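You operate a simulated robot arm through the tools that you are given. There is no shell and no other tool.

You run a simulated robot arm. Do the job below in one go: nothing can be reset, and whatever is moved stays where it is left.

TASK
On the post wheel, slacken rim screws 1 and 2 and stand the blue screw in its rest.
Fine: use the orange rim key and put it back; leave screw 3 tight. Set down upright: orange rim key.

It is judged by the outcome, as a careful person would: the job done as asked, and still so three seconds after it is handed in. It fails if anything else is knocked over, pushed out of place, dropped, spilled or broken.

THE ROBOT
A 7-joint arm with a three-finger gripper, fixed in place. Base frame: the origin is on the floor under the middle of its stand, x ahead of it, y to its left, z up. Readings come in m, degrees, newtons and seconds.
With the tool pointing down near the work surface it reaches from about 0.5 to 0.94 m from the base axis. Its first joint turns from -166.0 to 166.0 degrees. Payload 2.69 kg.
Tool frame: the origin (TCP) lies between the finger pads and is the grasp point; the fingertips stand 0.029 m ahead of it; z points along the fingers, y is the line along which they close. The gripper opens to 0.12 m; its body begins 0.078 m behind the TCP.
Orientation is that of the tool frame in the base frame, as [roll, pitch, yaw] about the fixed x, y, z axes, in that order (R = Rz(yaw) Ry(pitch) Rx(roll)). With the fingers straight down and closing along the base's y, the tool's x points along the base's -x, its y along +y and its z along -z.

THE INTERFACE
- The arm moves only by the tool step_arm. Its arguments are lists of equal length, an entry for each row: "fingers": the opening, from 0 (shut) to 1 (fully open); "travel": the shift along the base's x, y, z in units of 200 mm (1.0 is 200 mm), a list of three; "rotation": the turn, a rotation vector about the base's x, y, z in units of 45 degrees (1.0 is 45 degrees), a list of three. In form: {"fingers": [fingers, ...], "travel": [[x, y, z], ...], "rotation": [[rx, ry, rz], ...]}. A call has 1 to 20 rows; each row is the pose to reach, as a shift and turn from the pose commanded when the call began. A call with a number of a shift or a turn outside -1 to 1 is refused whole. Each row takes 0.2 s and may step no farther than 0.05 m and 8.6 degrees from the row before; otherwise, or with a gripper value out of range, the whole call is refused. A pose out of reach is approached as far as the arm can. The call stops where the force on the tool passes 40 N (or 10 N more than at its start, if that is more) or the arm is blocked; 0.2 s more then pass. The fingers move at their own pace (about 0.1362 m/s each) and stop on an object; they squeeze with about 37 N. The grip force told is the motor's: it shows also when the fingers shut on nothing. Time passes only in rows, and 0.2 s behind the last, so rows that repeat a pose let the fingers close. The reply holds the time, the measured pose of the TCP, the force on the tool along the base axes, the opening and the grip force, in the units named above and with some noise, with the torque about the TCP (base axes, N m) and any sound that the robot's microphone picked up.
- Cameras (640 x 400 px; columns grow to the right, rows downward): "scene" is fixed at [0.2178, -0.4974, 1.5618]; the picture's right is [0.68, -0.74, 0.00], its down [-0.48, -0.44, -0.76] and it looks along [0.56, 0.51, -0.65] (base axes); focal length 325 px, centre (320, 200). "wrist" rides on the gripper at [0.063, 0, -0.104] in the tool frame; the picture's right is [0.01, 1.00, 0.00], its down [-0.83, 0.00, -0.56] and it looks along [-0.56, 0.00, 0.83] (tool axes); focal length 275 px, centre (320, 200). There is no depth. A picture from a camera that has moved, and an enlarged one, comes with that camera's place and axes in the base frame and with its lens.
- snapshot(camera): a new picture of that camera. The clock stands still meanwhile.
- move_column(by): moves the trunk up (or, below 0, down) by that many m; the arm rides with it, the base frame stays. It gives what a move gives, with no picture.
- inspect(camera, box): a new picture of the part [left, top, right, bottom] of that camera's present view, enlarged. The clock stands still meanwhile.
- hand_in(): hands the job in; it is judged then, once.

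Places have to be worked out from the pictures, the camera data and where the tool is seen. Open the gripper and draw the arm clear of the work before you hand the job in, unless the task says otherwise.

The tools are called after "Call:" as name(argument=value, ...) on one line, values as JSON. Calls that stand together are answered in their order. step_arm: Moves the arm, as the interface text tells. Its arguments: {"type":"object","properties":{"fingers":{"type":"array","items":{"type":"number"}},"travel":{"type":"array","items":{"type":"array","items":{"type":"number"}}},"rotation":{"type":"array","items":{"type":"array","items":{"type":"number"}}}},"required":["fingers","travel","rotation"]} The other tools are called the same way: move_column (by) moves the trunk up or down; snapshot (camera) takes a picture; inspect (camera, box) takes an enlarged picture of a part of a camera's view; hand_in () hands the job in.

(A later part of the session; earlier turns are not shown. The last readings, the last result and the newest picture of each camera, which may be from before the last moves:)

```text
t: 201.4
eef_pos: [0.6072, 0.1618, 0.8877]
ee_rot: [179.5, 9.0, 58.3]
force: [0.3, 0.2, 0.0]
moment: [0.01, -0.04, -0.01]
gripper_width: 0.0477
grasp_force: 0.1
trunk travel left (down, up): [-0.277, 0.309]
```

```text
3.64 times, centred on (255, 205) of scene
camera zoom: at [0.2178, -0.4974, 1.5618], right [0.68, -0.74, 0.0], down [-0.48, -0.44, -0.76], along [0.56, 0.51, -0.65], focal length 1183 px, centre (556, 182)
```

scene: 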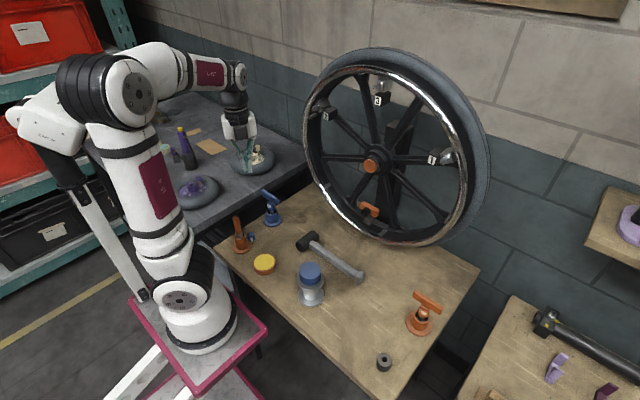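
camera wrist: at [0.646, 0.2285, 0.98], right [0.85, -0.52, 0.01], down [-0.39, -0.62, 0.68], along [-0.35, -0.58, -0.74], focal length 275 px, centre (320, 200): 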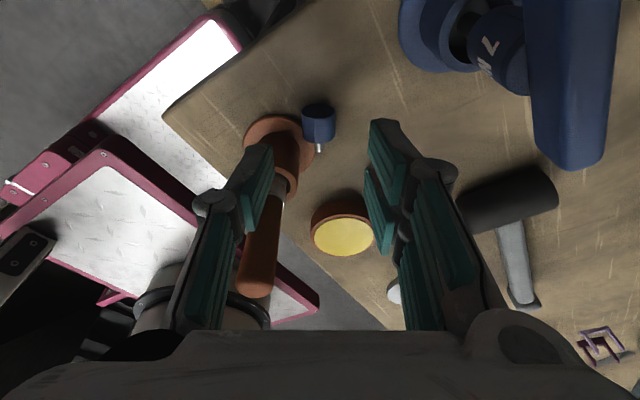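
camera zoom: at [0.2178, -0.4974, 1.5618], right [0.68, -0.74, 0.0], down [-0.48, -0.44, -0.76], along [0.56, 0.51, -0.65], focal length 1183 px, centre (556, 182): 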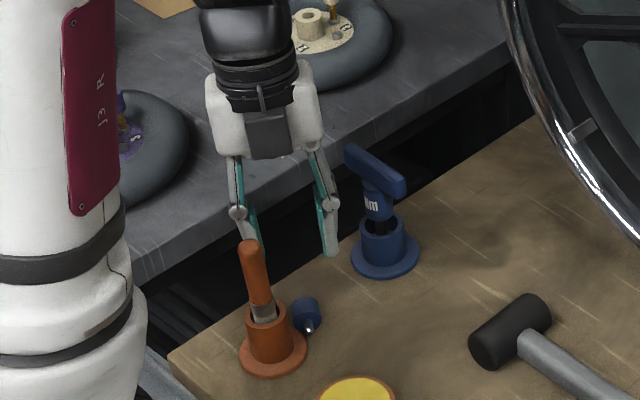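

The view lines up well: head centred within 1 mm between the pads, axis along the image vertical. I descend 50 mm along the tool axis with a slightly narrower opening and check again.

Call:
step_arm(fingers=[0.34, 0.34, 0.34, 0.34], travel=[[-0.008, -0.01, -0.07], [-0.014, -0.019, -0.14], [-0.02, -0.027, -0.2], [-0.026, -0.032, -0.247]], rotation=[[0, 0, 0], [0, 0, 0], [0, 0, 0], [0, 0, 0]])

Call:
inspect(camera="wrist", box=[200, 60, 440, 230])

Call:
inspect(camera="scene", box=[215, 180, 295, 260])

```text
t: 202.4
eef_pos: [0.6017, 0.1556, 0.8374]
ee_rot: [179.5, 8.9, 58.3]
force: [0.1, -0.2, 0.2]
moment: [-0.02, 0.0, 0.0]
gripper_width: 0.0407
grasp_force: 0.1
trunk travel left (down, up): [-0.277, 0.309]
```

```text
2.35 times, centred on (320, 145) of wrist
camera zoom: at [0.641, 0.2218, 0.931], right [0.85, -0.52, 0.01], down [-0.39, -0.63, 0.68], along [-0.35, -0.58, -0.74], focal length 648 px, centre (320, 329)
```

zoom: 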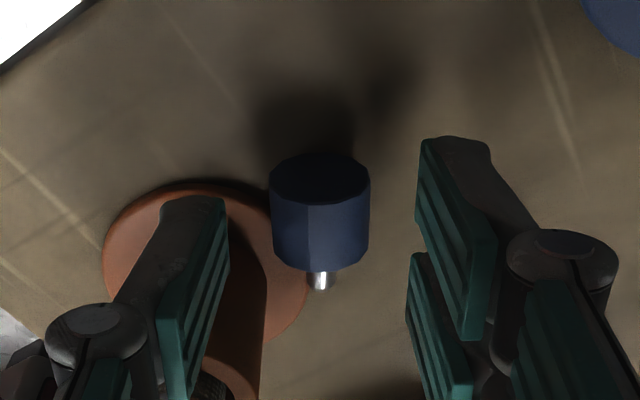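

```text
5.00 times, centred on (255, 220) of scene
camera zoom: at [0.2178, -0.4974, 1.5618], right [0.68, -0.74, 0.0], down [-0.48, -0.44, -0.76], along [0.56, 0.51, -0.65], focal length 1626 px, centre (645, 100)
```

zoom: 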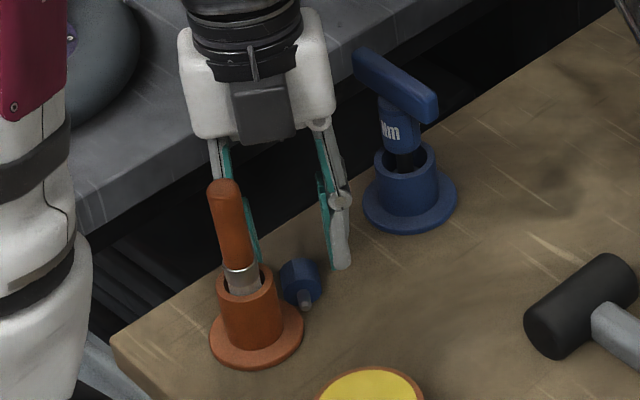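

Centred. I descend the remaining 31 mm along the tool axis slowly, watching the force.

Call:
step_arm(fingers=[0.34, 0.34, 0.34, 0.34, 0.34], travel=[[-0.003, -0.005, -0.04], [-0.006, -0.011, -0.08], [-0.009, -0.016, -0.115], [-0.0105, -0.0195, -0.14], [-0.0115, -0.0215, -0.1535]], rotation=[[0, 0, 0], [0, 0, 0], [0, 0, 0], [0, 0, 0], [0, 0, 0]])

Call:
inspect(camera="wrist", box=[200, 60, 440, 230])

Call:
inspect(camera="scene", box=[215, 180, 295, 260])

```text
t: 203.4
eef_pos: [0.5993, 0.1523, 0.8113]
ee_rot: [179.4, 8.8, 58.4]
force: [-8.5, 0.6, 25.5]
moment: [0.26, 0.83, 0.07]
gripper_width: 0.0487
grasp_force: 5.8
trunk travel left (down, up): [-0.277, 0.309]
stopped in row 5: the force on the tool passed its limit at 43 N (the readings are from after the stop); the commanded pose is now the measured one
```

```text
2.35 times, centred on (320, 145) of wrist
camera zoom: at [0.6383, 0.2193, 0.9061], right [0.86, -0.52, 0.01], down [-0.39, -0.63, 0.68], along [-0.34, -0.58, -0.74], focal length 648 px, centre (320, 329)
```

zoom: 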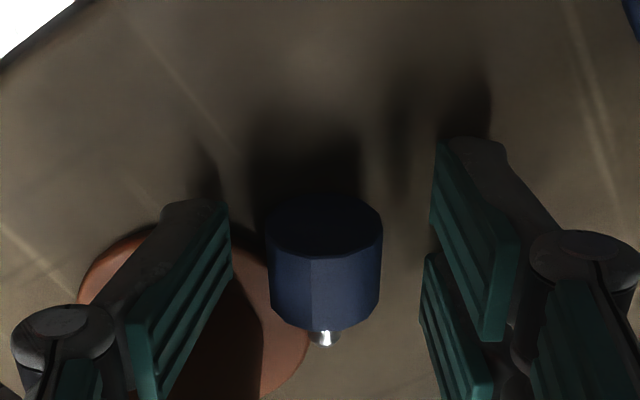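

```text
5.00 times, centred on (255, 220) of scene
camera zoom: at [0.2178, -0.4974, 1.5618], right [0.68, -0.74, 0.0], down [-0.48, -0.44, -0.76], along [0.56, 0.51, -0.65], focal length 1626 px, centre (645, 100)
```

zoom: 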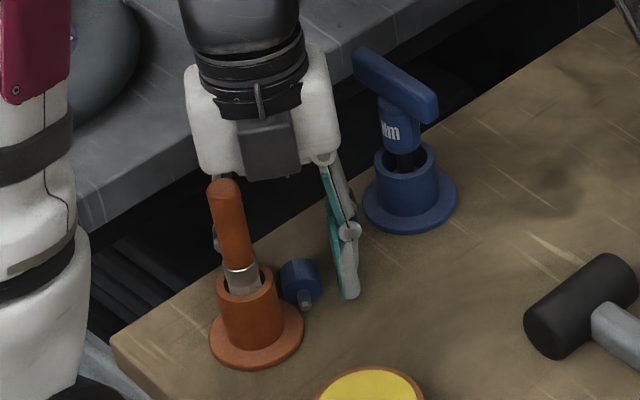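

The single finger touched the stand's flange (43 N, stand unmoved). I rise 10 mm, shift 6 mm toward the screw's front end so that finger clears the flange, narrow the opening, and descend again.

Call:
step_arm(fingers=[0.4, 0.34, 0.28, 0.27, 0.27], travel=[[0, 0, 0.05], [0.004, 0.014, 0.06], [0.009, 0.0285, 0.06], [0.009, 0.0285, 0.06], [0.009, 0.0285, 0.06]], rotation=[[0, 0, 0], [0, 0, 0], [0, 0, 0], [0, 0, 0], [0, 0, 0]])

Call:
inspect(camera="wrist", box=[200, 60, 440, 230])

```text
t: 204.6
eef_pos: [0.6013, 0.1573, 0.8228]
ee_rot: [179.4, 8.8, 58.5]
force: [-0.2, 0.2, -0.4]
moment: [0.01, -0.05, 0.0]
gripper_width: 0.0323
grasp_force: 0.0
trunk travel left (down, up): [-0.277, 0.309]
```

```text
2.35 times, centred on (320, 145) of wrist
camera zoom: at [0.6411, 0.2248, 0.9169], right [0.85, -0.52, 0.01], down [-0.39, -0.63, 0.68], along [-0.35, -0.58, -0.74], focal length 648 px, centre (320, 329)
```

zoom: 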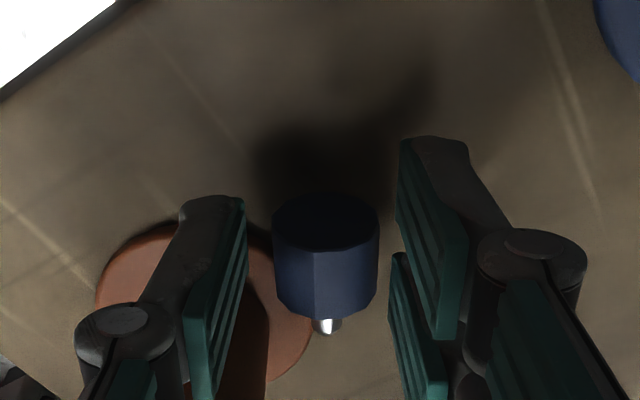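

Centred again with the finger mostly off the flange. I descend in small steps.

Call:
step_arm(fingers=[0.27, 0.27, 0.27], travel=[[-0.002, -0.003, -0.025], [-0.004, -0.007, -0.05], [-0.005, -0.009, -0.065]], rotation=[[0, 0, 0], [0, 0, 0], [0, 0, 0]])

Call:
inspect(camera="wrist", box=[200, 60, 440, 230])

```text
t: 205.5
eef_pos: [0.6006, 0.1574, 0.8121]
ee_rot: [179.4, 8.6, 58.3]
force: [-5.6, -0.2, 27.1]
moment: [0.09, 0.86, 0.03]
gripper_width: 0.037
grasp_force: 2.7
trunk travel left (down, up): [-0.277, 0.309]
stopped in row 3: the force on the tool passed its limit at 41 N (the readings are from after the stop); the commanded pose is now the measured one
```

```text
2.35 times, centred on (320, 145) of wrist
camera zoom: at [0.64, 0.2237, 0.9066], right [0.85, -0.52, 0.01], down [-0.39, -0.63, 0.68], along [-0.34, -0.58, -0.74], focal length 648 px, centre (320, 329)
```

zoom: 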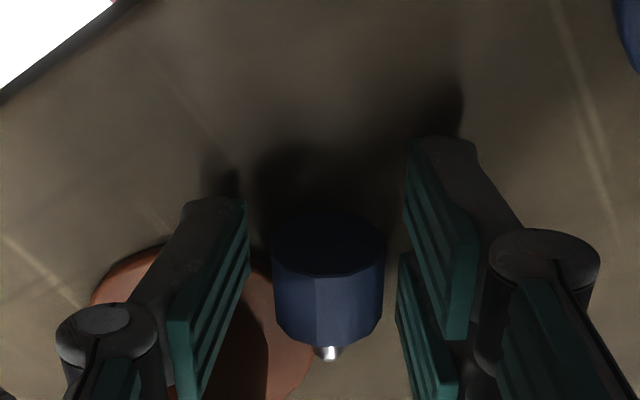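

The finger's outer corner still catches the flange edge (flange top ≈0.785, so the bench is nearer 0.775). I shift 3 mm further off it and try about the same depth, which already covers the head's axis.

Call:
step_arm(fingers=[0.27, 0.27, 0.27, 0.27, 0.27], travel=[[0, 0, 0.02], [0.008, 0.013, 0.02], [0.008, 0.013, 0.01], [0.008, 0.013, 0.0], [0.0075, 0.012, -0.006]], rotation=[[0, 0, 0], [0, 0, 0], [0, 0, 0], [0, 0, 0], [0, 0, 0]])

Call:
inspect(camera="wrist", box=[200, 60, 440, 230])

```text
t: 206.7
eef_pos: [0.6032, 0.1597, 0.8115]
ee_rot: [179.3, 8.7, 58.3]
force: [1.1, -0.1, 13.5]
moment: [0.0, -0.41, 0.06]
gripper_width: 0.0333
grasp_force: 0.0
trunk travel left (down, up): [-0.277, 0.309]
```

```text
2.35 times, centred on (320, 145) of wrist
camera zoom: at [0.6426, 0.2261, 0.9051], right [0.85, -0.52, 0.01], down [-0.39, -0.63, 0.67], along [-0.34, -0.58, -0.74], focal length 648 px, centre (320, 329)
```

zoom: 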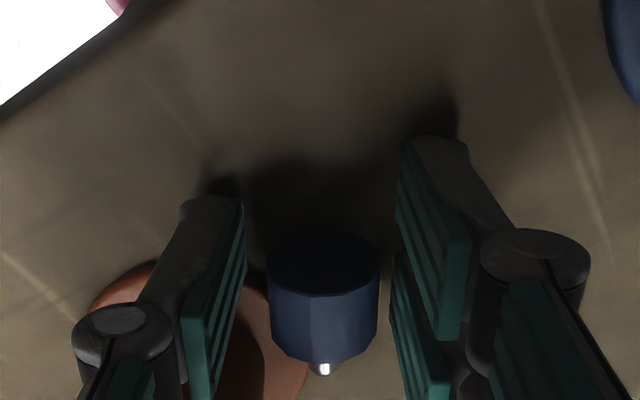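

Now the other fingers just touch the bench (13 N), so the pads are deep enough. I lift half a millimetre and close on the head.

Call:
step_arm(fingers=[0.27, 0.2, 0.1, 0, 0, 0, 0], travel=[[0, 0, 0.006], [0, 0, 0.006], [0, 0, 0.006], [0, 0, 0.006], [0, 0, 0.006], [0, 0, 0.006], [0, 0, 0.006]], rotation=[[0, 0, 0], [0, 0, 0], [0, 0, 0], [0, 0, 0], [0, 0, 0], [0, 0, 0], [0, 0, 0]])

Call:
inspect(camera="wrist", box=[200, 60, 440, 230])

Call:
inspect(camera="scene", box=[215, 180, 295, 260])

```text
t: 208.3
eef_pos: [0.6038, 0.1603, 0.812]
ee_rot: [179.3, 8.6, 58.2]
force: [0.5, 0.1, -0.1]
moment: [-0.01, 0.02, -0.01]
gripper_width: 0.0228
grasp_force: 36.9
trunk travel left (down, up): [-0.277, 0.309]
```

```text
2.35 times, centred on (320, 145) of wrist
camera zoom: at [0.6427, 0.2261, 0.9055], right [0.85, -0.52, 0.01], down [-0.39, -0.63, 0.68], along [-0.34, -0.58, -0.74], focal length 648 px, centre (320, 329)
```

zoom: 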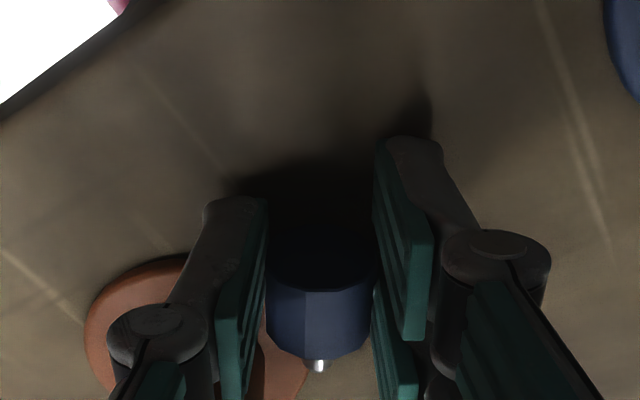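

```text
5.00 times, centred on (255, 220) of scene
camera zoom: at [0.2178, -0.4974, 1.5618], right [0.68, -0.74, 0.0], down [-0.48, -0.44, -0.76], along [0.56, 0.51, -0.65], focal length 1626 px, centre (645, 100)
```

zoom: 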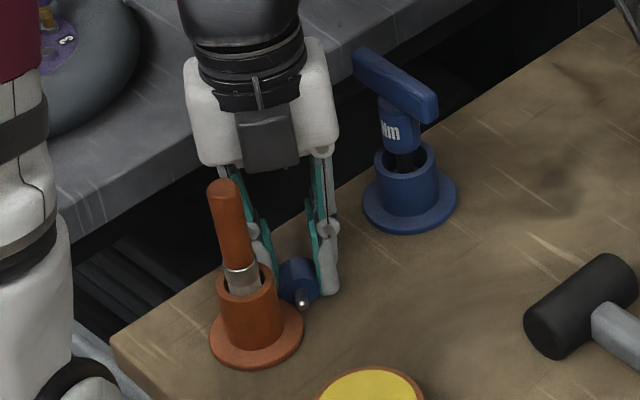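

Gripped at 22.8 mm. I lift it straight up, clear of the brush stand.

Call:
step_arm(fingers=[0, 0, 0, 0, 0, 0, 0, 0], travel=[[0, 0, 0.03], [0, 0, 0.08], [0.01, 0, 0.16], [0.03, 0, 0.26], [0.05, 0, 0.38], [0.08, 0, 0.52], [0.1, 0, 0.66], [0.1, 0, 0.8]], rotation=[[0, 0, 0], [0, 0, 0], [0, 0, 0], [0, 0, 0], [0, 0, 0], [0, 0, 0], [0, 0, 0], [0, 0, 0]])

Call:
snapshot(camera="scene")

Call:
inspect(camera="wrist", box=[200, 60, 440, 230])

```text
t: 210.1
eef_pos: [0.6226, 0.1596, 0.9717]
ee_rot: [179.4, 8.8, 58.3]
force: [0.6, 0.2, 0.1]
moment: [0.02, 0.01, 0.04]
gripper_width: 0.0225
grasp_force: 37.0
trunk travel left (down, up): [-0.277, 0.309]
```

```text
taken
```

scene: 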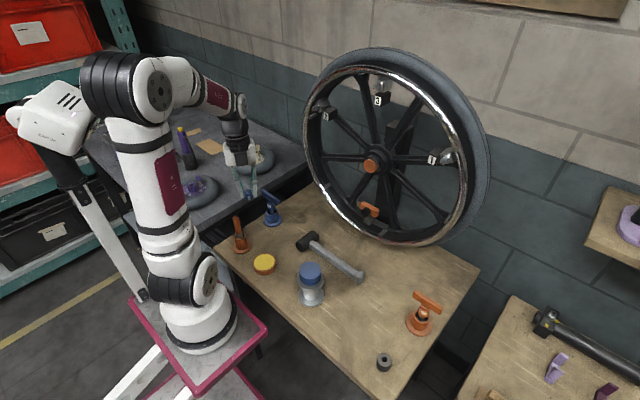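

```text
2.35 times, centred on (320, 145) of wrist
camera zoom: at [0.6624, 0.2258, 1.0663], right [0.85, -0.52, 0.01], down [-0.39, -0.63, 0.68], along [-0.34, -0.58, -0.74], focal length 648 px, centre (320, 329)
```

zoom: 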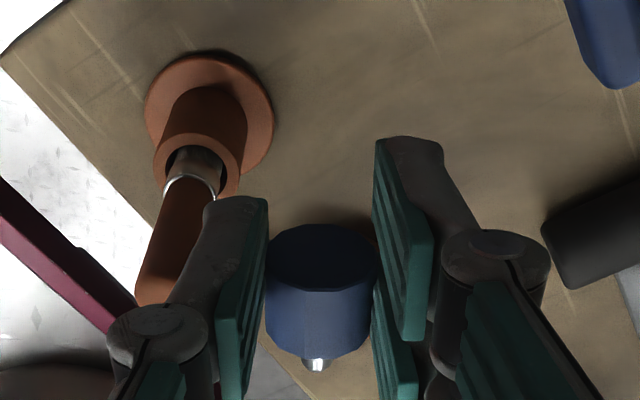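

The screw is held securely and nothing else was disturbed. I carry it at height toward the rest on the right-hand side of the bench, keeping this yaw (which will let me pitch the hand over so that the shank points down).

Call:
step_arm(fingers=[0, 0, 0, 0, 0, 0], travel=[[0.05, -0.1, 0.1], [0.1, -0.25, 0.2], [0.1, -0.4, 0.3], [0.1, -0.55, 0.4], [0.1, -0.7, 0.4], [0.1, -0.85, 0.4]], rotation=[[0, 0, 0], [0, 0, 0], [0, 0, 0], [0, 0, 0], [0, 0, 0], [0, 0, 0]])

Call:
step_arm(fingers=[0, 0, 0, 0, 0, 0], travel=[[0, -0.16, 0], [0, -0.33, 0], [0, -0.5, 0], [0, -0.66, 0], [0, -0.83, 0], [0, -1.0, 0]], rotation=[[0, 0, 0], [0, 0, 0], [0, 0, 0], [0, 0, 0], [0, 0, 0], [0, 0, 0]])

Call:
snapshot(camera="scene")

```text
t: 211.5
eef_pos: [0.644, -0.0098, 1.0518]
ee_rot: [179.4, 8.7, 58.5]
force: [-0.8, 0.5, -0.2]
moment: [-0.01, 0.01, -0.02]
gripper_width: 0.0225
grasp_force: 37.0
trunk travel left (down, up): [-0.277, 0.309]
```

```text
t: 212.9
eef_pos: [0.643, -0.2103, 1.0508]
ee_rot: [179.4, 8.8, 58.3]
force: [0.5, 0.8, -0.6]
moment: [0.0, -0.01, 0.0]
gripper_width: 0.0226
grasp_force: 36.8
trunk travel left (down, up): [-0.277, 0.309]
```

```text
taken
```

scene: 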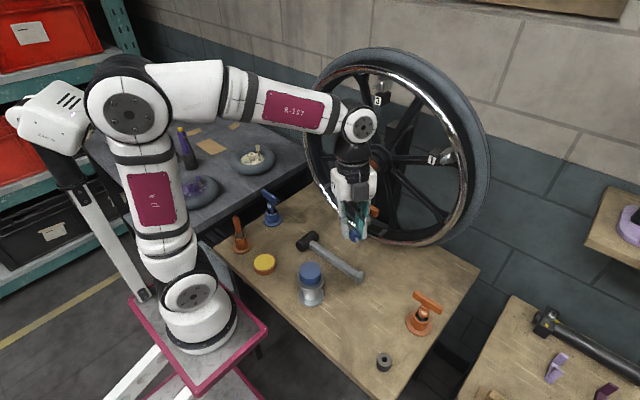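

I zoom in on the held screw and continue to the right.

Call:
inspect(camera="scene", box=[330, 190, 390, 250])

Call:
step_arm(fingers=[0, 0, 0, 0, 0, 0], travel=[[-0.06, -0.16, 0], [-0.12, -0.33, 0], [-0.18, -0.5, 0], [-0.24, -0.66, 0], [-0.32, -0.83, 0], [-0.4, -0.95, 0]], rotation=[[0, 0, 0], [0, 0, 0], [0, 0, 0], [0, 0, 0], [0, 0, 0], [0, 0, 0]])

Call:
snapshot(camera="scene")

Call:
snapshot(camera="wrist")

```text
6.67 times, centred on (360, 220) of scene
camera zoom: at [0.2178, -0.4974, 1.5618], right [0.68, -0.74, 0.0], down [-0.48, -0.44, -0.76], along [0.56, 0.51, -0.65], focal length 2168 px, centre (53, 67)
```

zoom: 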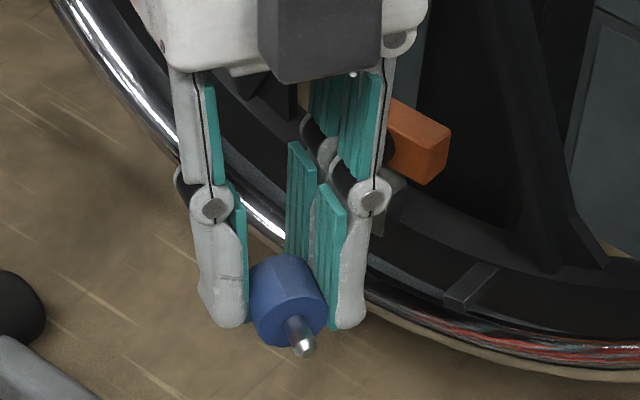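

```text
t: 214.3
eef_pos: [0.5638, -0.4012, 1.0515]
ee_rot: [179.5, 8.7, 58.4]
force: [0.0, -0.4, -0.2]
moment: [-0.01, 0.02, 0.02]
gripper_width: 0.0225
grasp_force: 37.6
trunk travel left (down, up): [-0.277, 0.309]
```

```text
taken
```

scene: 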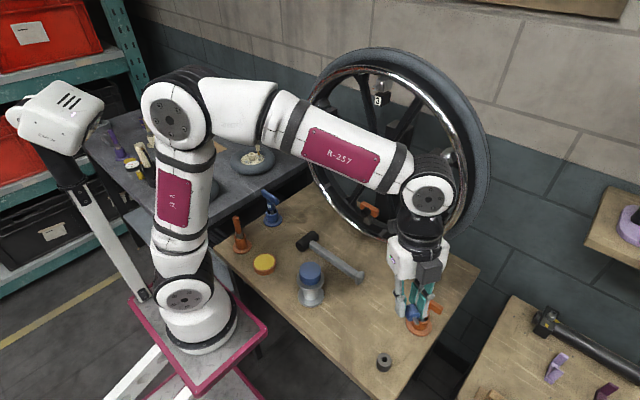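

```text
taken
camera wrist: at [0.6027, -0.3339, 1.1458], right [0.85, -0.52, 0.01], down [-0.39, -0.63, 0.68], along [-0.34, -0.58, -0.74], focal length 275 px, centre (320, 200)
```

wrist: 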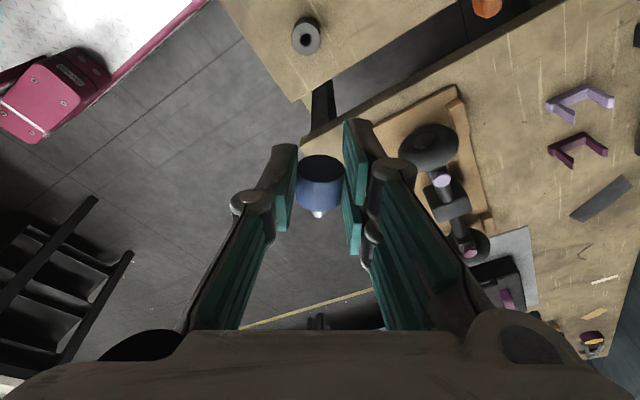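

The grip looks good, shank free and pointing sideways. I pitch the hand by 45° about its own closing axis (so the shank swings toward down), holding height.

Call:
step_arm(fingers=[0, 0, 0, 0, 0, 0], travel=[[0, 0, 0], [0, 0, 0], [0, 0, 0], [0, 0, 0], [0, 0, 0], [0, 0, 0]], rotation=[[0.142, -0.0873, 0], [0.284, -0.1747, 0], [0.4258, -0.262, 0], [0.568, -0.349, 0], [0.71, -0.4367, 0], [0.8517, -0.524, 0]])

Call:
snapshot(camera="scene")

Call:
snapshot(camera="wrist")

```text
t: 215.7
eef_pos: [0.5629, -0.4, 1.0515]
ee_rot: [179.4, -36.5, 58.2]
force: [0.5, 0.7, 0.0]
moment: [-0.04, 0.05, -0.01]
gripper_width: 0.0226
grasp_force: 37.1
trunk travel left (down, up): [-0.277, 0.309]
```

```text
taken
```

scene: 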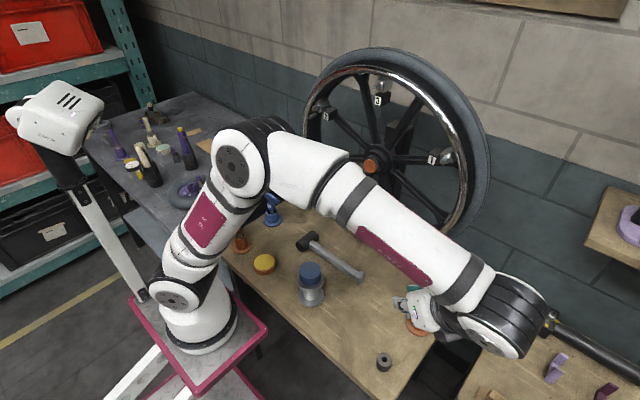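

```text
taken
camera wrist: at [0.5561, -0.4097, 1.1733], right [0.85, -0.53, 0.01], down [-0.53, -0.85, -0.05], along [0.03, 0.03, -1.0], focal length 275 px, centre (320, 200)
```

wrist: 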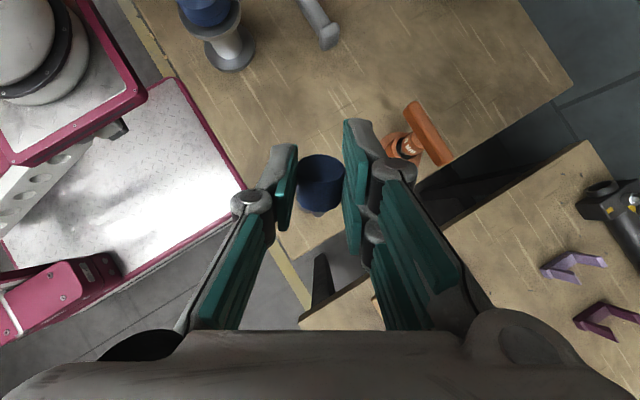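

Smooth. I continue the second 45° so the shank points straight down.

Call:
step_arm(fingers=[0, 0, 0, 0, 0, 0], travel=[[0, 0, 0], [0, 0, 0], [0, 0, 0], [0, 0, 0], [0, 0, 0], [0, 0, 0]], rotation=[[0.142, -0.0873, 0], [0.284, -0.1747, 0], [0.4258, -0.262, 0], [0.568, -0.349, 0], [0.71, -0.4367, 0], [0.8517, -0.524, 0]])

Call:
snapshot(camera="scene")

Call:
snapshot(camera="wrist")

```text
t: 217.1
eef_pos: [0.563, -0.3997, 1.0528]
ee_rot: [-179.9, -81.4, 57.7]
force: [0.5, -0.3, -0.7]
moment: [0.01, 0.01, 0.05]
gripper_width: 0.0224
grasp_force: 37.5
trunk travel left (down, up): [-0.277, 0.309]
```

```text
taken
```

scene: 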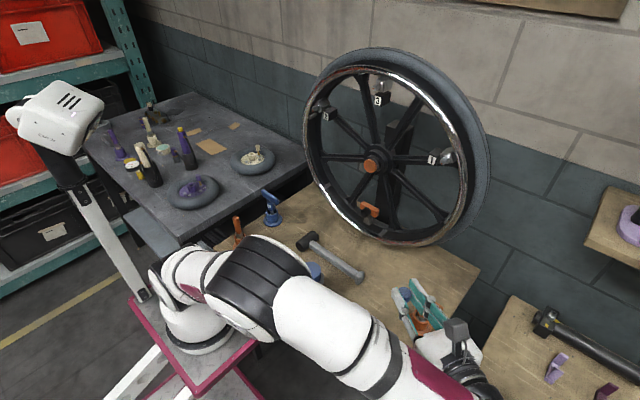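

```text
taken
camera wrist: at [0.5127, -0.4799, 1.1302], right [0.85, -0.53, 0.0], down [-0.36, -0.57, -0.74], along [0.4, 0.62, -0.67], focal length 275 px, centre (320, 200)
```

wrist: 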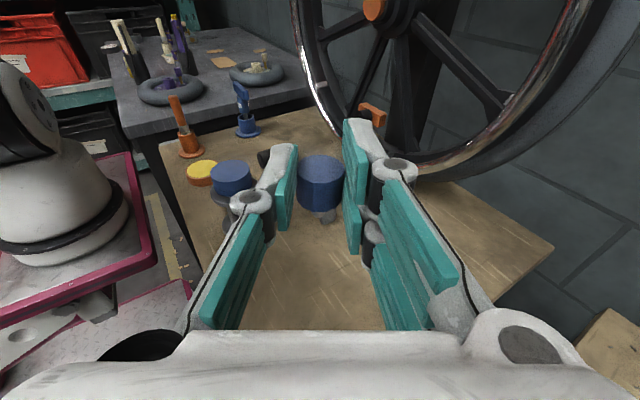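

The hand is now nearly horizontal with the camera on top, and the shank should point straight down. I check it in both cameras.

Call:
inspect(camera="scene", box=[385, 270, 455, 340])

Call:
inspect(camera="wrist", box=[260, 110, 400, 240])

```text
5.71 times, centred on (420, 305) of scene
camera zoom: at [0.2178, -0.4974, 1.5618], right [0.68, -0.74, 0.0], down [-0.48, -0.44, -0.76], along [0.56, 0.51, -0.65], focal length 1859 px, centre (-251, -400)
```

zoom: 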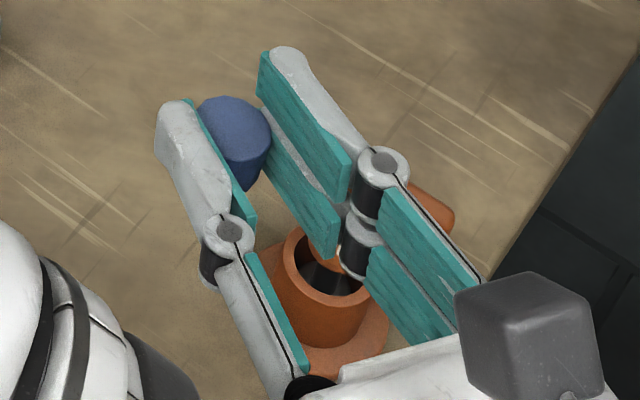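

```text
3.08 times, centred on (330, 175) of wrist
camera zoom: at [0.5127, -0.4799, 1.1302], right [0.85, -0.53, 0.0], down [-0.36, -0.57, -0.74], along [0.4, 0.62, -0.67], focal length 847 px, centre (289, 277)
```

zoom: 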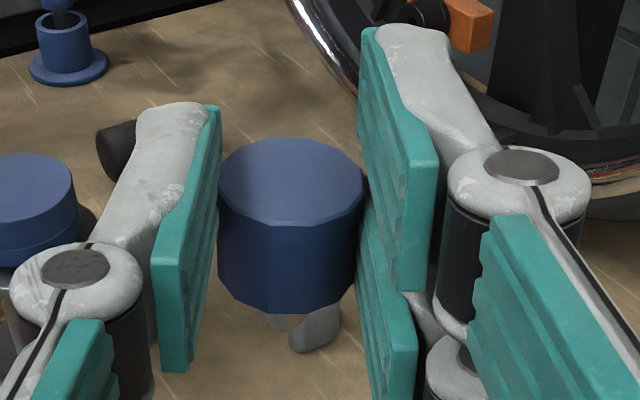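

Both views show the head held with its back flush with the lower pad, so nothing hinders insertion. By my estimate the shank's axis is now at about (0.571,-0.388); the sleeve is at (0.5565,-0.390), top ≈0.80. I move over it and descend until the tip is ~20 mm above.

Call:
step_arm(fingers=[0, 0, 0, 0, 0, 0, 0, 0], travel=[[-0.02, 0, -0.1], [-0.04, 0, -0.2], [-0.06, -0.005, -0.33], [-0.07, -0.009, -0.46], [-0.07, -0.009, -0.59], [-0.07, -0.009, -0.72], [-0.07, -0.009, -0.85], [-0.07, -0.009, -0.93]], rotation=[[0, 0, 0], [0, 0, 0], [0, 0, 0], [0, 0, 0], [0, 0, 0], [0, 0, 0], [0, 0, 0], [0, 0, 0]])

Call:
snapshot(camera="scene")

Call:
snapshot(camera="wrist")

```text
t: 218.9
eef_pos: [0.5489, -0.4026, 0.8651]
ee_rot: [-179.8, -81.4, 57.5]
force: [-0.1, -0.1, 0.1]
moment: [-0.02, 0.02, -0.05]
gripper_width: 0.0227
grasp_force: 37.1
trunk travel left (down, up): [-0.277, 0.309]
```

```text
taken
```

scene: 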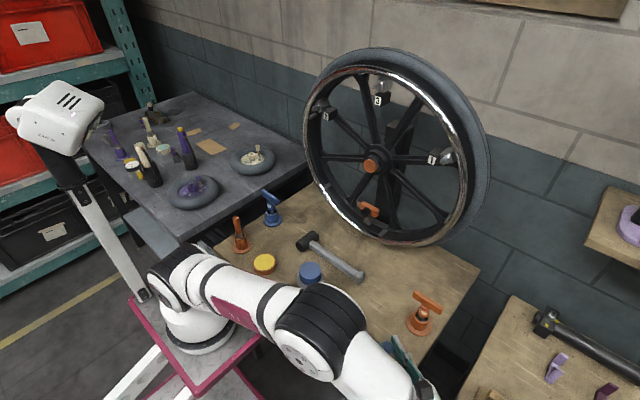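

```text
taken
camera wrist: at [0.4983, -0.4819, 0.9437], right [0.85, -0.53, 0.0], down [-0.36, -0.57, -0.74], along [0.39, 0.62, -0.68], focal length 275 px, centre (320, 200)
```

wrist: 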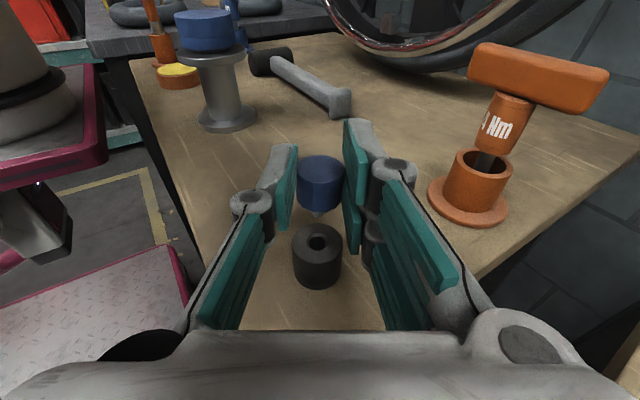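

Excellent view: the sleeve with its bore is right below the screw. I zoom in to measure the shank tip against the bore.

Call:
inspect(camera="wrist", box=[270, 150, 370, 300])

Call:
inspect(camera="wrist", box=[290, 195, 350, 265])

Call:
inspect(camera="scene", box=[360, 330, 420, 390])

```text
2.67 times, centred on (320, 225) of wrist
camera zoom: at [0.4983, -0.4819, 0.9437], right [0.85, -0.53, 0.0], down [-0.36, -0.57, -0.74], along [0.39, 0.62, -0.68], focal length 734 px, centre (320, 133)
```

zoom: 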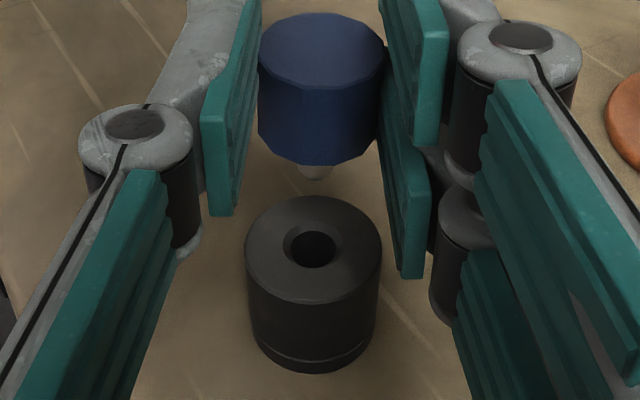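

```text
5.71 times, centred on (320, 230) of wrist
camera zoom: at [0.4983, -0.4819, 0.9437], right [0.85, -0.53, 0.0], down [-0.36, -0.57, -0.74], along [0.39, 0.62, -0.68], focal length 1573 px, centre (320, 29)
```

zoom: 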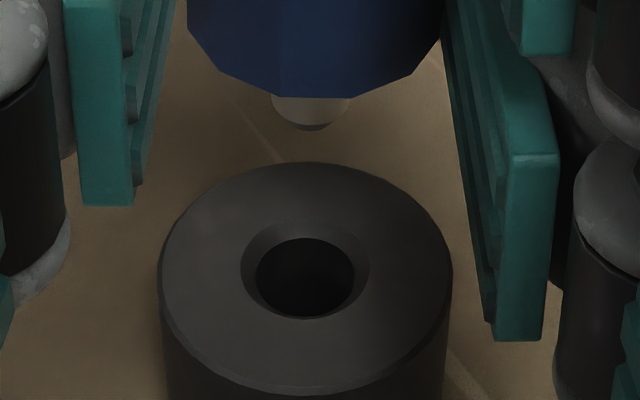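

```text
6.67 times, centred on (390, 360) of scene
camera zoom: at [0.2178, -0.4974, 1.5618], right [0.68, -0.74, 0.0], down [-0.48, -0.44, -0.76], along [0.56, 0.51, -0.65], focal length 2168 px, centre (-147, -867)
```

zoom: 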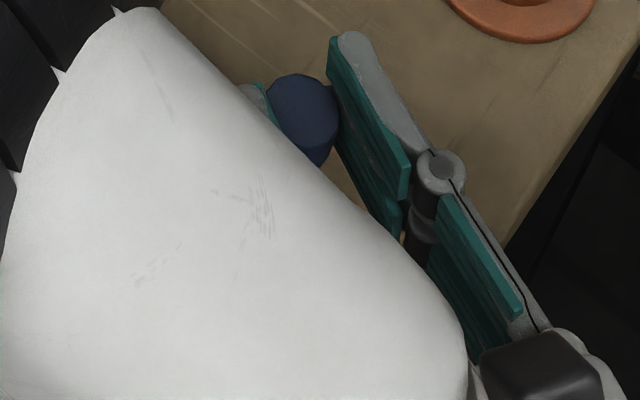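

The shank's tip is about 24 mm above the bore, nearly aligned. I apply small corrections (−1.9 mm x, −1.5 mm y) and lower 19 mm, then look again.

Call:
step_arm(fingers=[0, 0, 0, 0, 0], travel=[[-0.0095, -0.0075, 0], [-0.0095, -0.0075, -0.03], [-0.0095, -0.0075, -0.06], [-0.0095, -0.0075, -0.09], [-0.0095, -0.0075, -0.095]], rotation=[[0, 0, 0], [0, 0, 0], [0, 0, 0], [0, 0, 0], [0, 0, 0]])

Call:
inspect(camera="wrist", box=[270, 150, 370, 290])

Call:
inspect(camera="wrist", box=[295, 195, 345, 245])

```text
t: 220.1
eef_pos: [0.5484, -0.4049, 0.8461]
ee_rot: [-179.8, -81.3, 57.6]
force: [-0.7, 0.8, -0.5]
moment: [-0.01, 0.02, -0.01]
gripper_width: 0.0225
grasp_force: 36.7
trunk travel left (down, up): [-0.277, 0.309]
```

```text
2.86 times, centred on (320, 220) of wrist
camera zoom: at [0.4966, -0.4835, 0.9249], right [0.85, -0.53, 0.0], down [-0.36, -0.57, -0.74], along [0.39, 0.62, -0.68], focal length 786 px, centre (320, 143)
```

zoom: 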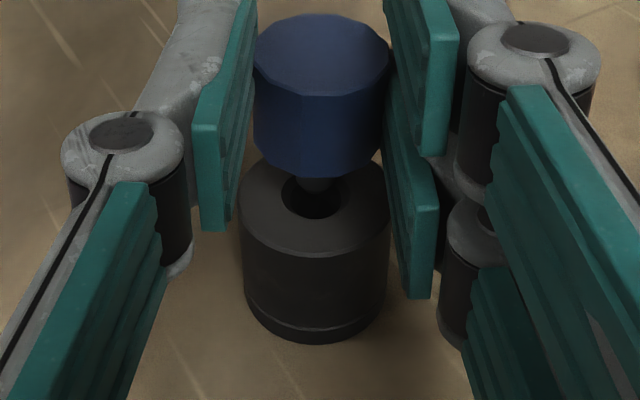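

```text
8.00 times, centred on (320, 220) of wrist
camera zoom: at [0.4966, -0.4835, 0.9249], right [0.85, -0.53, 0.0], down [-0.36, -0.57, -0.74], along [0.39, 0.62, -0.68], focal length 2202 px, centre (320, 40)
```

zoom: 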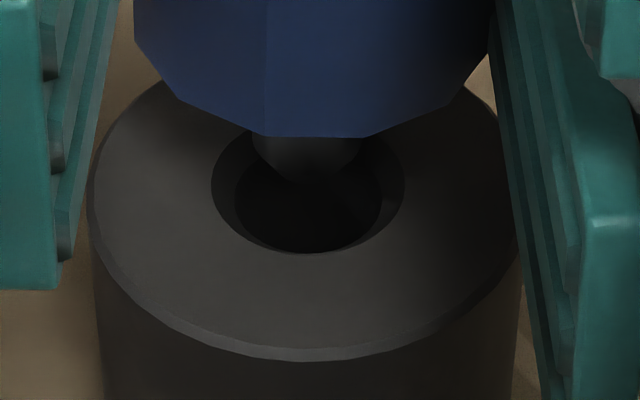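

The shank's tip is centred over the bore, about 3 mm above it. I lower slowly and watch the forces.

Call:
step_arm(fingers=[0, 0, 0, 0, 0], travel=[[0, 0, -0.006], [0, 0, -0.012], [0, 0, -0.018], [0, 0, -0.024], [0, 0, -0.03]], rotation=[[0, 0, 0], [0, 0, 0], [0, 0, 0], [0, 0, 0], [0, 0, 0]])

Call:
inspect(camera="wrist", box=[295, 195, 345, 245])

```text
t: 221.3
eef_pos: [0.5467, -0.4057, 0.8395]
ee_rot: [-179.4, -81.2, 57.1]
force: [-8.4, -12.3, 0.7]
moment: [-0.37, 0.27, 0.0]
gripper_width: 0.0225
grasp_force: 36.6
trunk travel left (down, up): [-0.277, 0.309]
```

```text
8.00 times, centred on (320, 220) of wrist
camera zoom: at [0.4958, -0.4841, 0.9177], right [0.85, -0.53, 0.0], down [-0.36, -0.57, -0.74], along [0.39, 0.62, -0.68], focal length 2202 px, centre (320, 40)
```

zoom: 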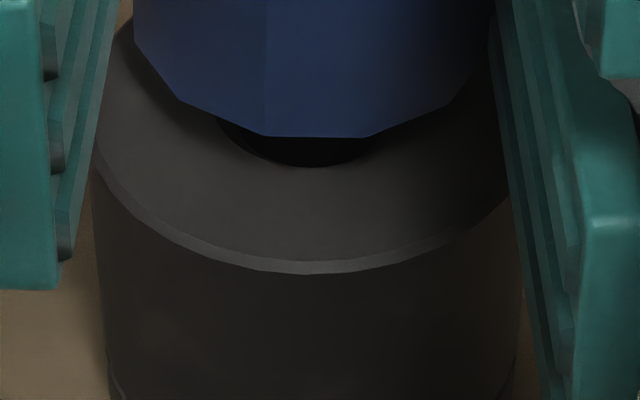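

A 15 N sideways force pushes the hand back (−h direction), so the shank bears on the far side of the bore. I shift 2 mm that way to relieve it.

Call:
step_arm(fingers=[0, 0], travel=[[-0.003, -0.0045, 0], [-0.0055, -0.0085, 0]], rotation=[[0, 0, 0], [0, 0, 0]])

```text
t: 221.9
eef_pos: [0.5477, -0.4049, 0.8401]
ee_rot: [-179.8, -81.4, 57.8]
force: [-2.4, -4.0, -0.6]
moment: [-0.14, 0.12, -0.01]
gripper_width: 0.0222
grasp_force: 37.3
trunk travel left (down, up): [-0.277, 0.309]
```

Reduced to ~4.7 N. I shift another 0.6 mm and keep lowering gently.

Call:
step_arm(fingers=[0, 0, 0, 0, 0], travel=[[-0.0016, -0.0025, 0], [-0.0016, -0.0025, -0.006], [-0.0016, -0.0025, -0.012], [-0.0016, -0.0025, -0.018], [-0.0016, -0.0025, -0.018]], rotation=[[0, 0, 0], [0, 0, 0], [0, 0, 0], [0, 0, 0], [0, 0, 0]])

Call:
inspect(camera="wrist", box=[270, 150, 370, 290])

```text
t: 223.1
eef_pos: [0.5468, -0.4072, 0.8382]
ee_rot: [-179.8, -81.2, 57.5]
force: [-0.2, 0.1, 0.1]
moment: [-0.02, 0.02, -0.01]
gripper_width: 0.0224
grasp_force: 37.2
trunk travel left (down, up): [-0.277, 0.309]
```

```text
2.86 times, centred on (320, 220) of wrist
camera zoom: at [0.4954, -0.4857, 0.9152], right [0.85, -0.53, 0.0], down [-0.36, -0.57, -0.74], along [0.39, 0.62, -0.67], focal length 786 px, centre (320, 143)
```

zoom: 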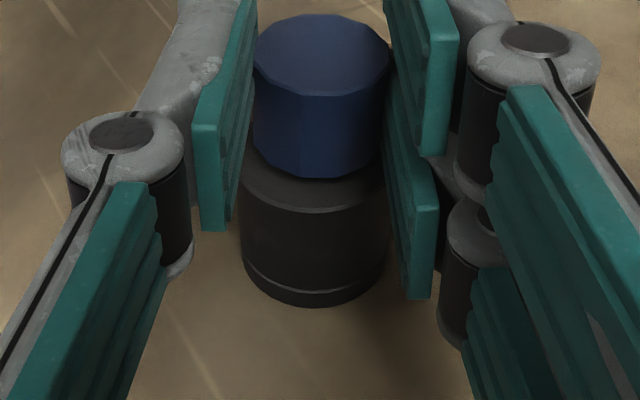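

Force-free: the shank is in the bore about 5 mm. I keep lowering in small steps.

Call:
step_arm(fingers=[0, 0, 0, 0], travel=[[0, 0, -0.006], [0, 0, -0.012], [0, 0, -0.018], [0, 0, -0.018]], rotation=[[0, 0, 0], [0, 0, 0], [0, 0, 0], [0, 0, 0]])

Call:
inspect(camera="wrist", box=[270, 150, 370, 290])

```text
t: 224.1
eef_pos: [0.5456, -0.4058, 0.8348]
ee_rot: [178.8, -81.5, 59.0]
force: [-0.6, -4.5, 25.3]
moment: [0.25, -0.56, -0.02]
gripper_width: 0.0226
grasp_force: 37.3
trunk travel left (down, up): [-0.277, 0.309]
```

```text
2.86 times, centred on (320, 220) of wrist
camera zoom: at [0.4952, -0.4857, 0.9139], right [0.85, -0.53, 0.01], down [-0.35, -0.57, -0.74], along [0.4, 0.62, -0.67], focal length 786 px, centre (320, 143)
```

zoom: 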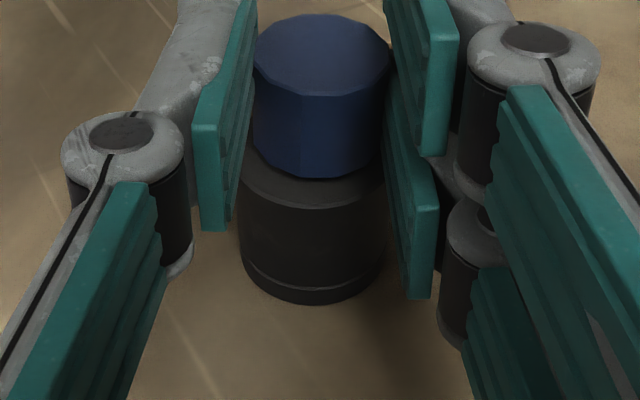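

The lower finger pad now rests on the sleeve's rim (25 N) with the shank ~8.6 mm in the bore. I unload 1.5 mm and open the fingers so the screw drops the last few millimetres into its rest.

Call:
step_arm(fingers=[0, 0, 0.05, 0.12, 0.2, 0.28, 0.35, 0.35], travel=[[0, 0, 0.014], [0, 0, 0.018], [0, 0, 0.018], [0, 0, 0.018], [0, 0, 0.018], [0, 0, 0.018], [0, 0, 0.018], [0, 0, 0.018]], rotation=[[0, 0, 0], [0, 0, 0], [0, 0, 0], [0, 0, 0], [0, 0, 0], [0, 0, 0], [0, 0, 0], [0, 0, 0]])

Call:
inspect(camera="wrist", box=[250, 140, 390, 290])

Call:
snapshot(camera="scene")

```text
t: 225.9
eef_pos: [0.5462, -0.4064, 0.8366]
ee_rot: [-179.8, -81.3, 57.7]
force: [1.1, -0.1, -0.6]
moment: [0.04, -0.01, 0.03]
gripper_width: 0.0419
grasp_force: 0.0
trunk travel left (down, up): [-0.277, 0.309]
```

```text
2.67 times, centred on (320, 215) of wrist
camera zoom: at [0.4953, -0.4859, 0.9154], right [0.85, -0.53, 0.0], down [-0.36, -0.57, -0.74], along [0.4, 0.62, -0.68], focal length 734 px, centre (320, 160)
```

zoom: 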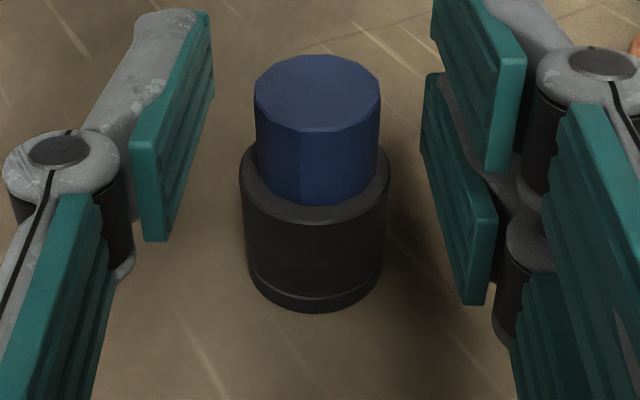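

```text
taken
```

scene: 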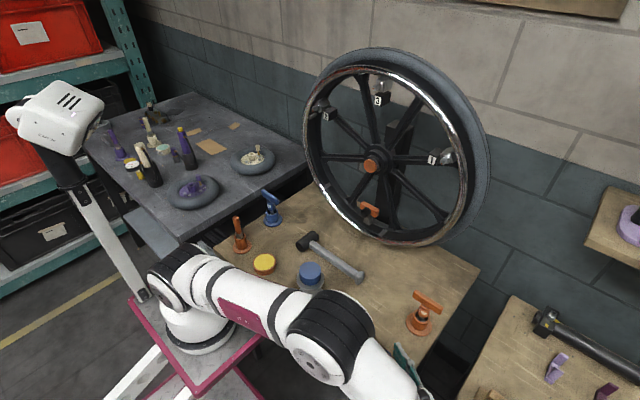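

The blue screw now stands upright in its sleeve. I open a bit wider and draw the hand straight back along its own axis.

Call:
step_arm(fingers=[0.5, 0.5, 0.5, 0.5, 0.5, 0.5, 0.5], travel=[[0, 0, 0], [-0.04, -0.063, 0.011], [-0.09, -0.142, 0.026], [-0.15, -0.236, 0.043], [-0.21, -0.33, 0.06], [-0.27, -0.425, 0.077], [-0.32, -0.5, 0.1]], rotation=[[0, 0, 0], [0, 0, 0], [0, 0, 0], [0, 0, 0], [0, 0, 0], [0, 0, 0], [0, 0, 0]])

Call:
snapshot(camera="wrist")

Call:
snapshot(camera="scene")

```text
t: 227.5
eef_pos: [0.4818, -0.4993, 0.8516]
ee_rot: [-178.7, -81.5, 56.1]
force: [0.0, 0.0, 2.1]
moment: [-0.12, 0.04, -0.01]
gripper_width: 0.0602
grasp_force: 0.1
out of reach, approached as far as the arm can: row 7
trunk travel left (down, up): [-0.277, 0.309]
```

```text
taken
camera wrist: at [0.432, -0.5797, 0.9307], right [0.84, -0.54, 0.0], down [-0.36, -0.57, -0.74], along [0.4, 0.62, -0.67], focal length 275 px, centre (320, 200)
```

wrist: 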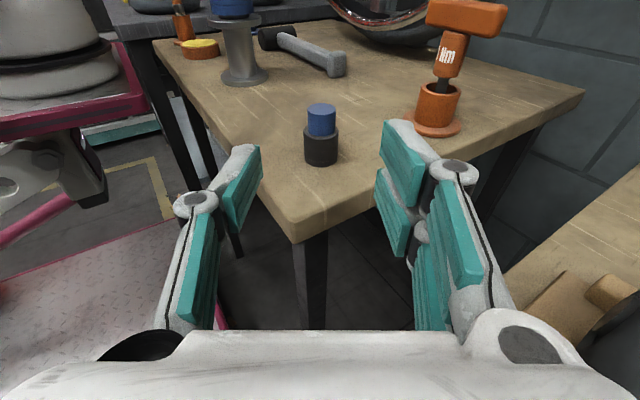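

```text
taken
```

scene: 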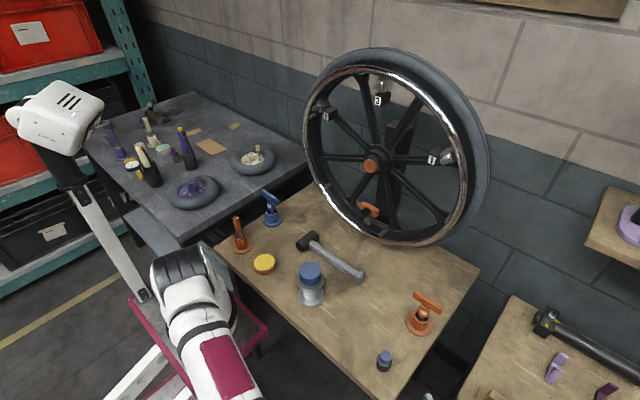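

The hand is clear of the bench. I raise it and then verify everything with close-ups.

Call:
step_arm(fingers=[0.5, 0.5, 0.5, 0.5, 0.5, 0.5], travel=[[0, 0, 0.1], [0, 0, 0.25], [0, 0, 0.4], [0, 0, 0.55], [0, 0, 0.7], [0, 0, 0.85]], rotation=[[0, 0, 0], [0, 0, 0], [0, 0, 0], [0, 0, 0], [0, 0, 0], [0, 0, 0]])

Call:
inspect(camera="scene", box=[360, 330, 420, 390])

Call:
inspect(camera="scene", box=[290, 40, 500, 250])

Call:
inspect(camera="scene", box=[210, 170, 490, 400])

```text
t: 228.9
eef_pos: [0.4793, -0.4859, 0.9791]
ee_rot: [-179.7, -81.3, 57.7]
force: [-0.8, 0.7, -0.1]
moment: [0.03, -0.05, 0.0]
gripper_width: 0.0601
grasp_force: 0.0
out of reach, approached as far as the arm can: row 2, 3, 4, 5, 6
trunk travel left (down, up): [-0.277, 0.309]
```

```text
6.67 times, centred on (390, 360) of scene
camera zoom: at [0.2178, -0.4974, 1.5618], right [0.68, -0.74, 0.0], down [-0.48, -0.44, -0.76], along [0.56, 0.51, -0.65], focal length 2168 px, centre (-147, -867)
```

zoom: 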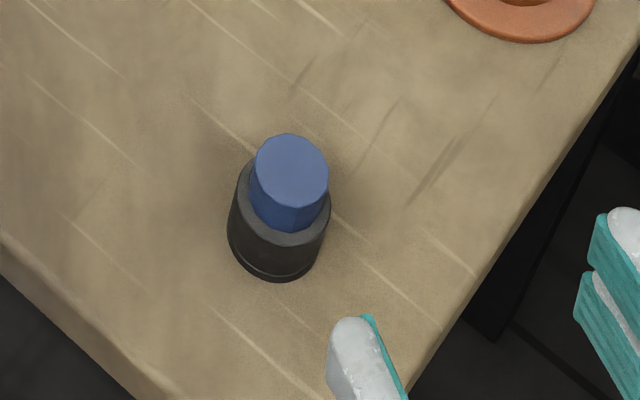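

```text
1.90 times, centred on (395, 145) of scene
camera zoom: at [0.2178, -0.4974, 1.5618], right [0.68, -0.74, 0.0], down [-0.48, -0.44, -0.76], along [0.56, 0.51, -0.65], focal length 620 px, centre (177, 305)
```

zoom: 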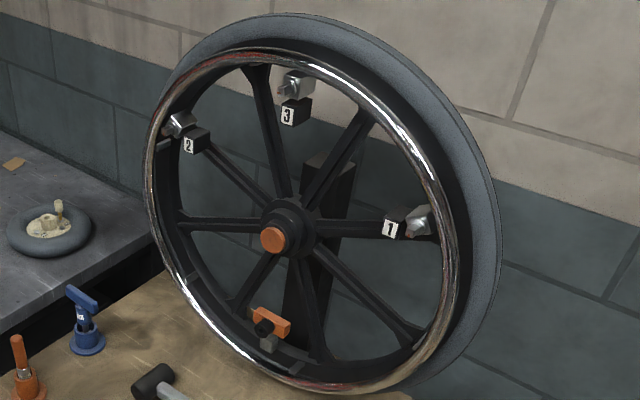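

```text
1.74 times, centred on (350, 285) of scene
camera zoom: at [0.2178, -0.4974, 1.5618], right [0.68, -0.74, 0.0], down [-0.48, -0.44, -0.76], along [0.56, 0.51, -0.65], focal length 566 px, centre (268, 52)
```

zoom: 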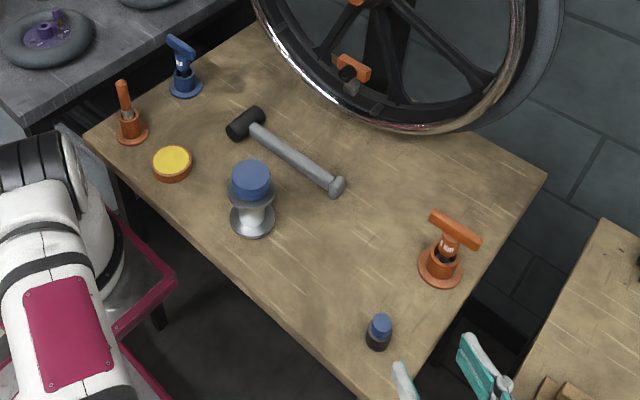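

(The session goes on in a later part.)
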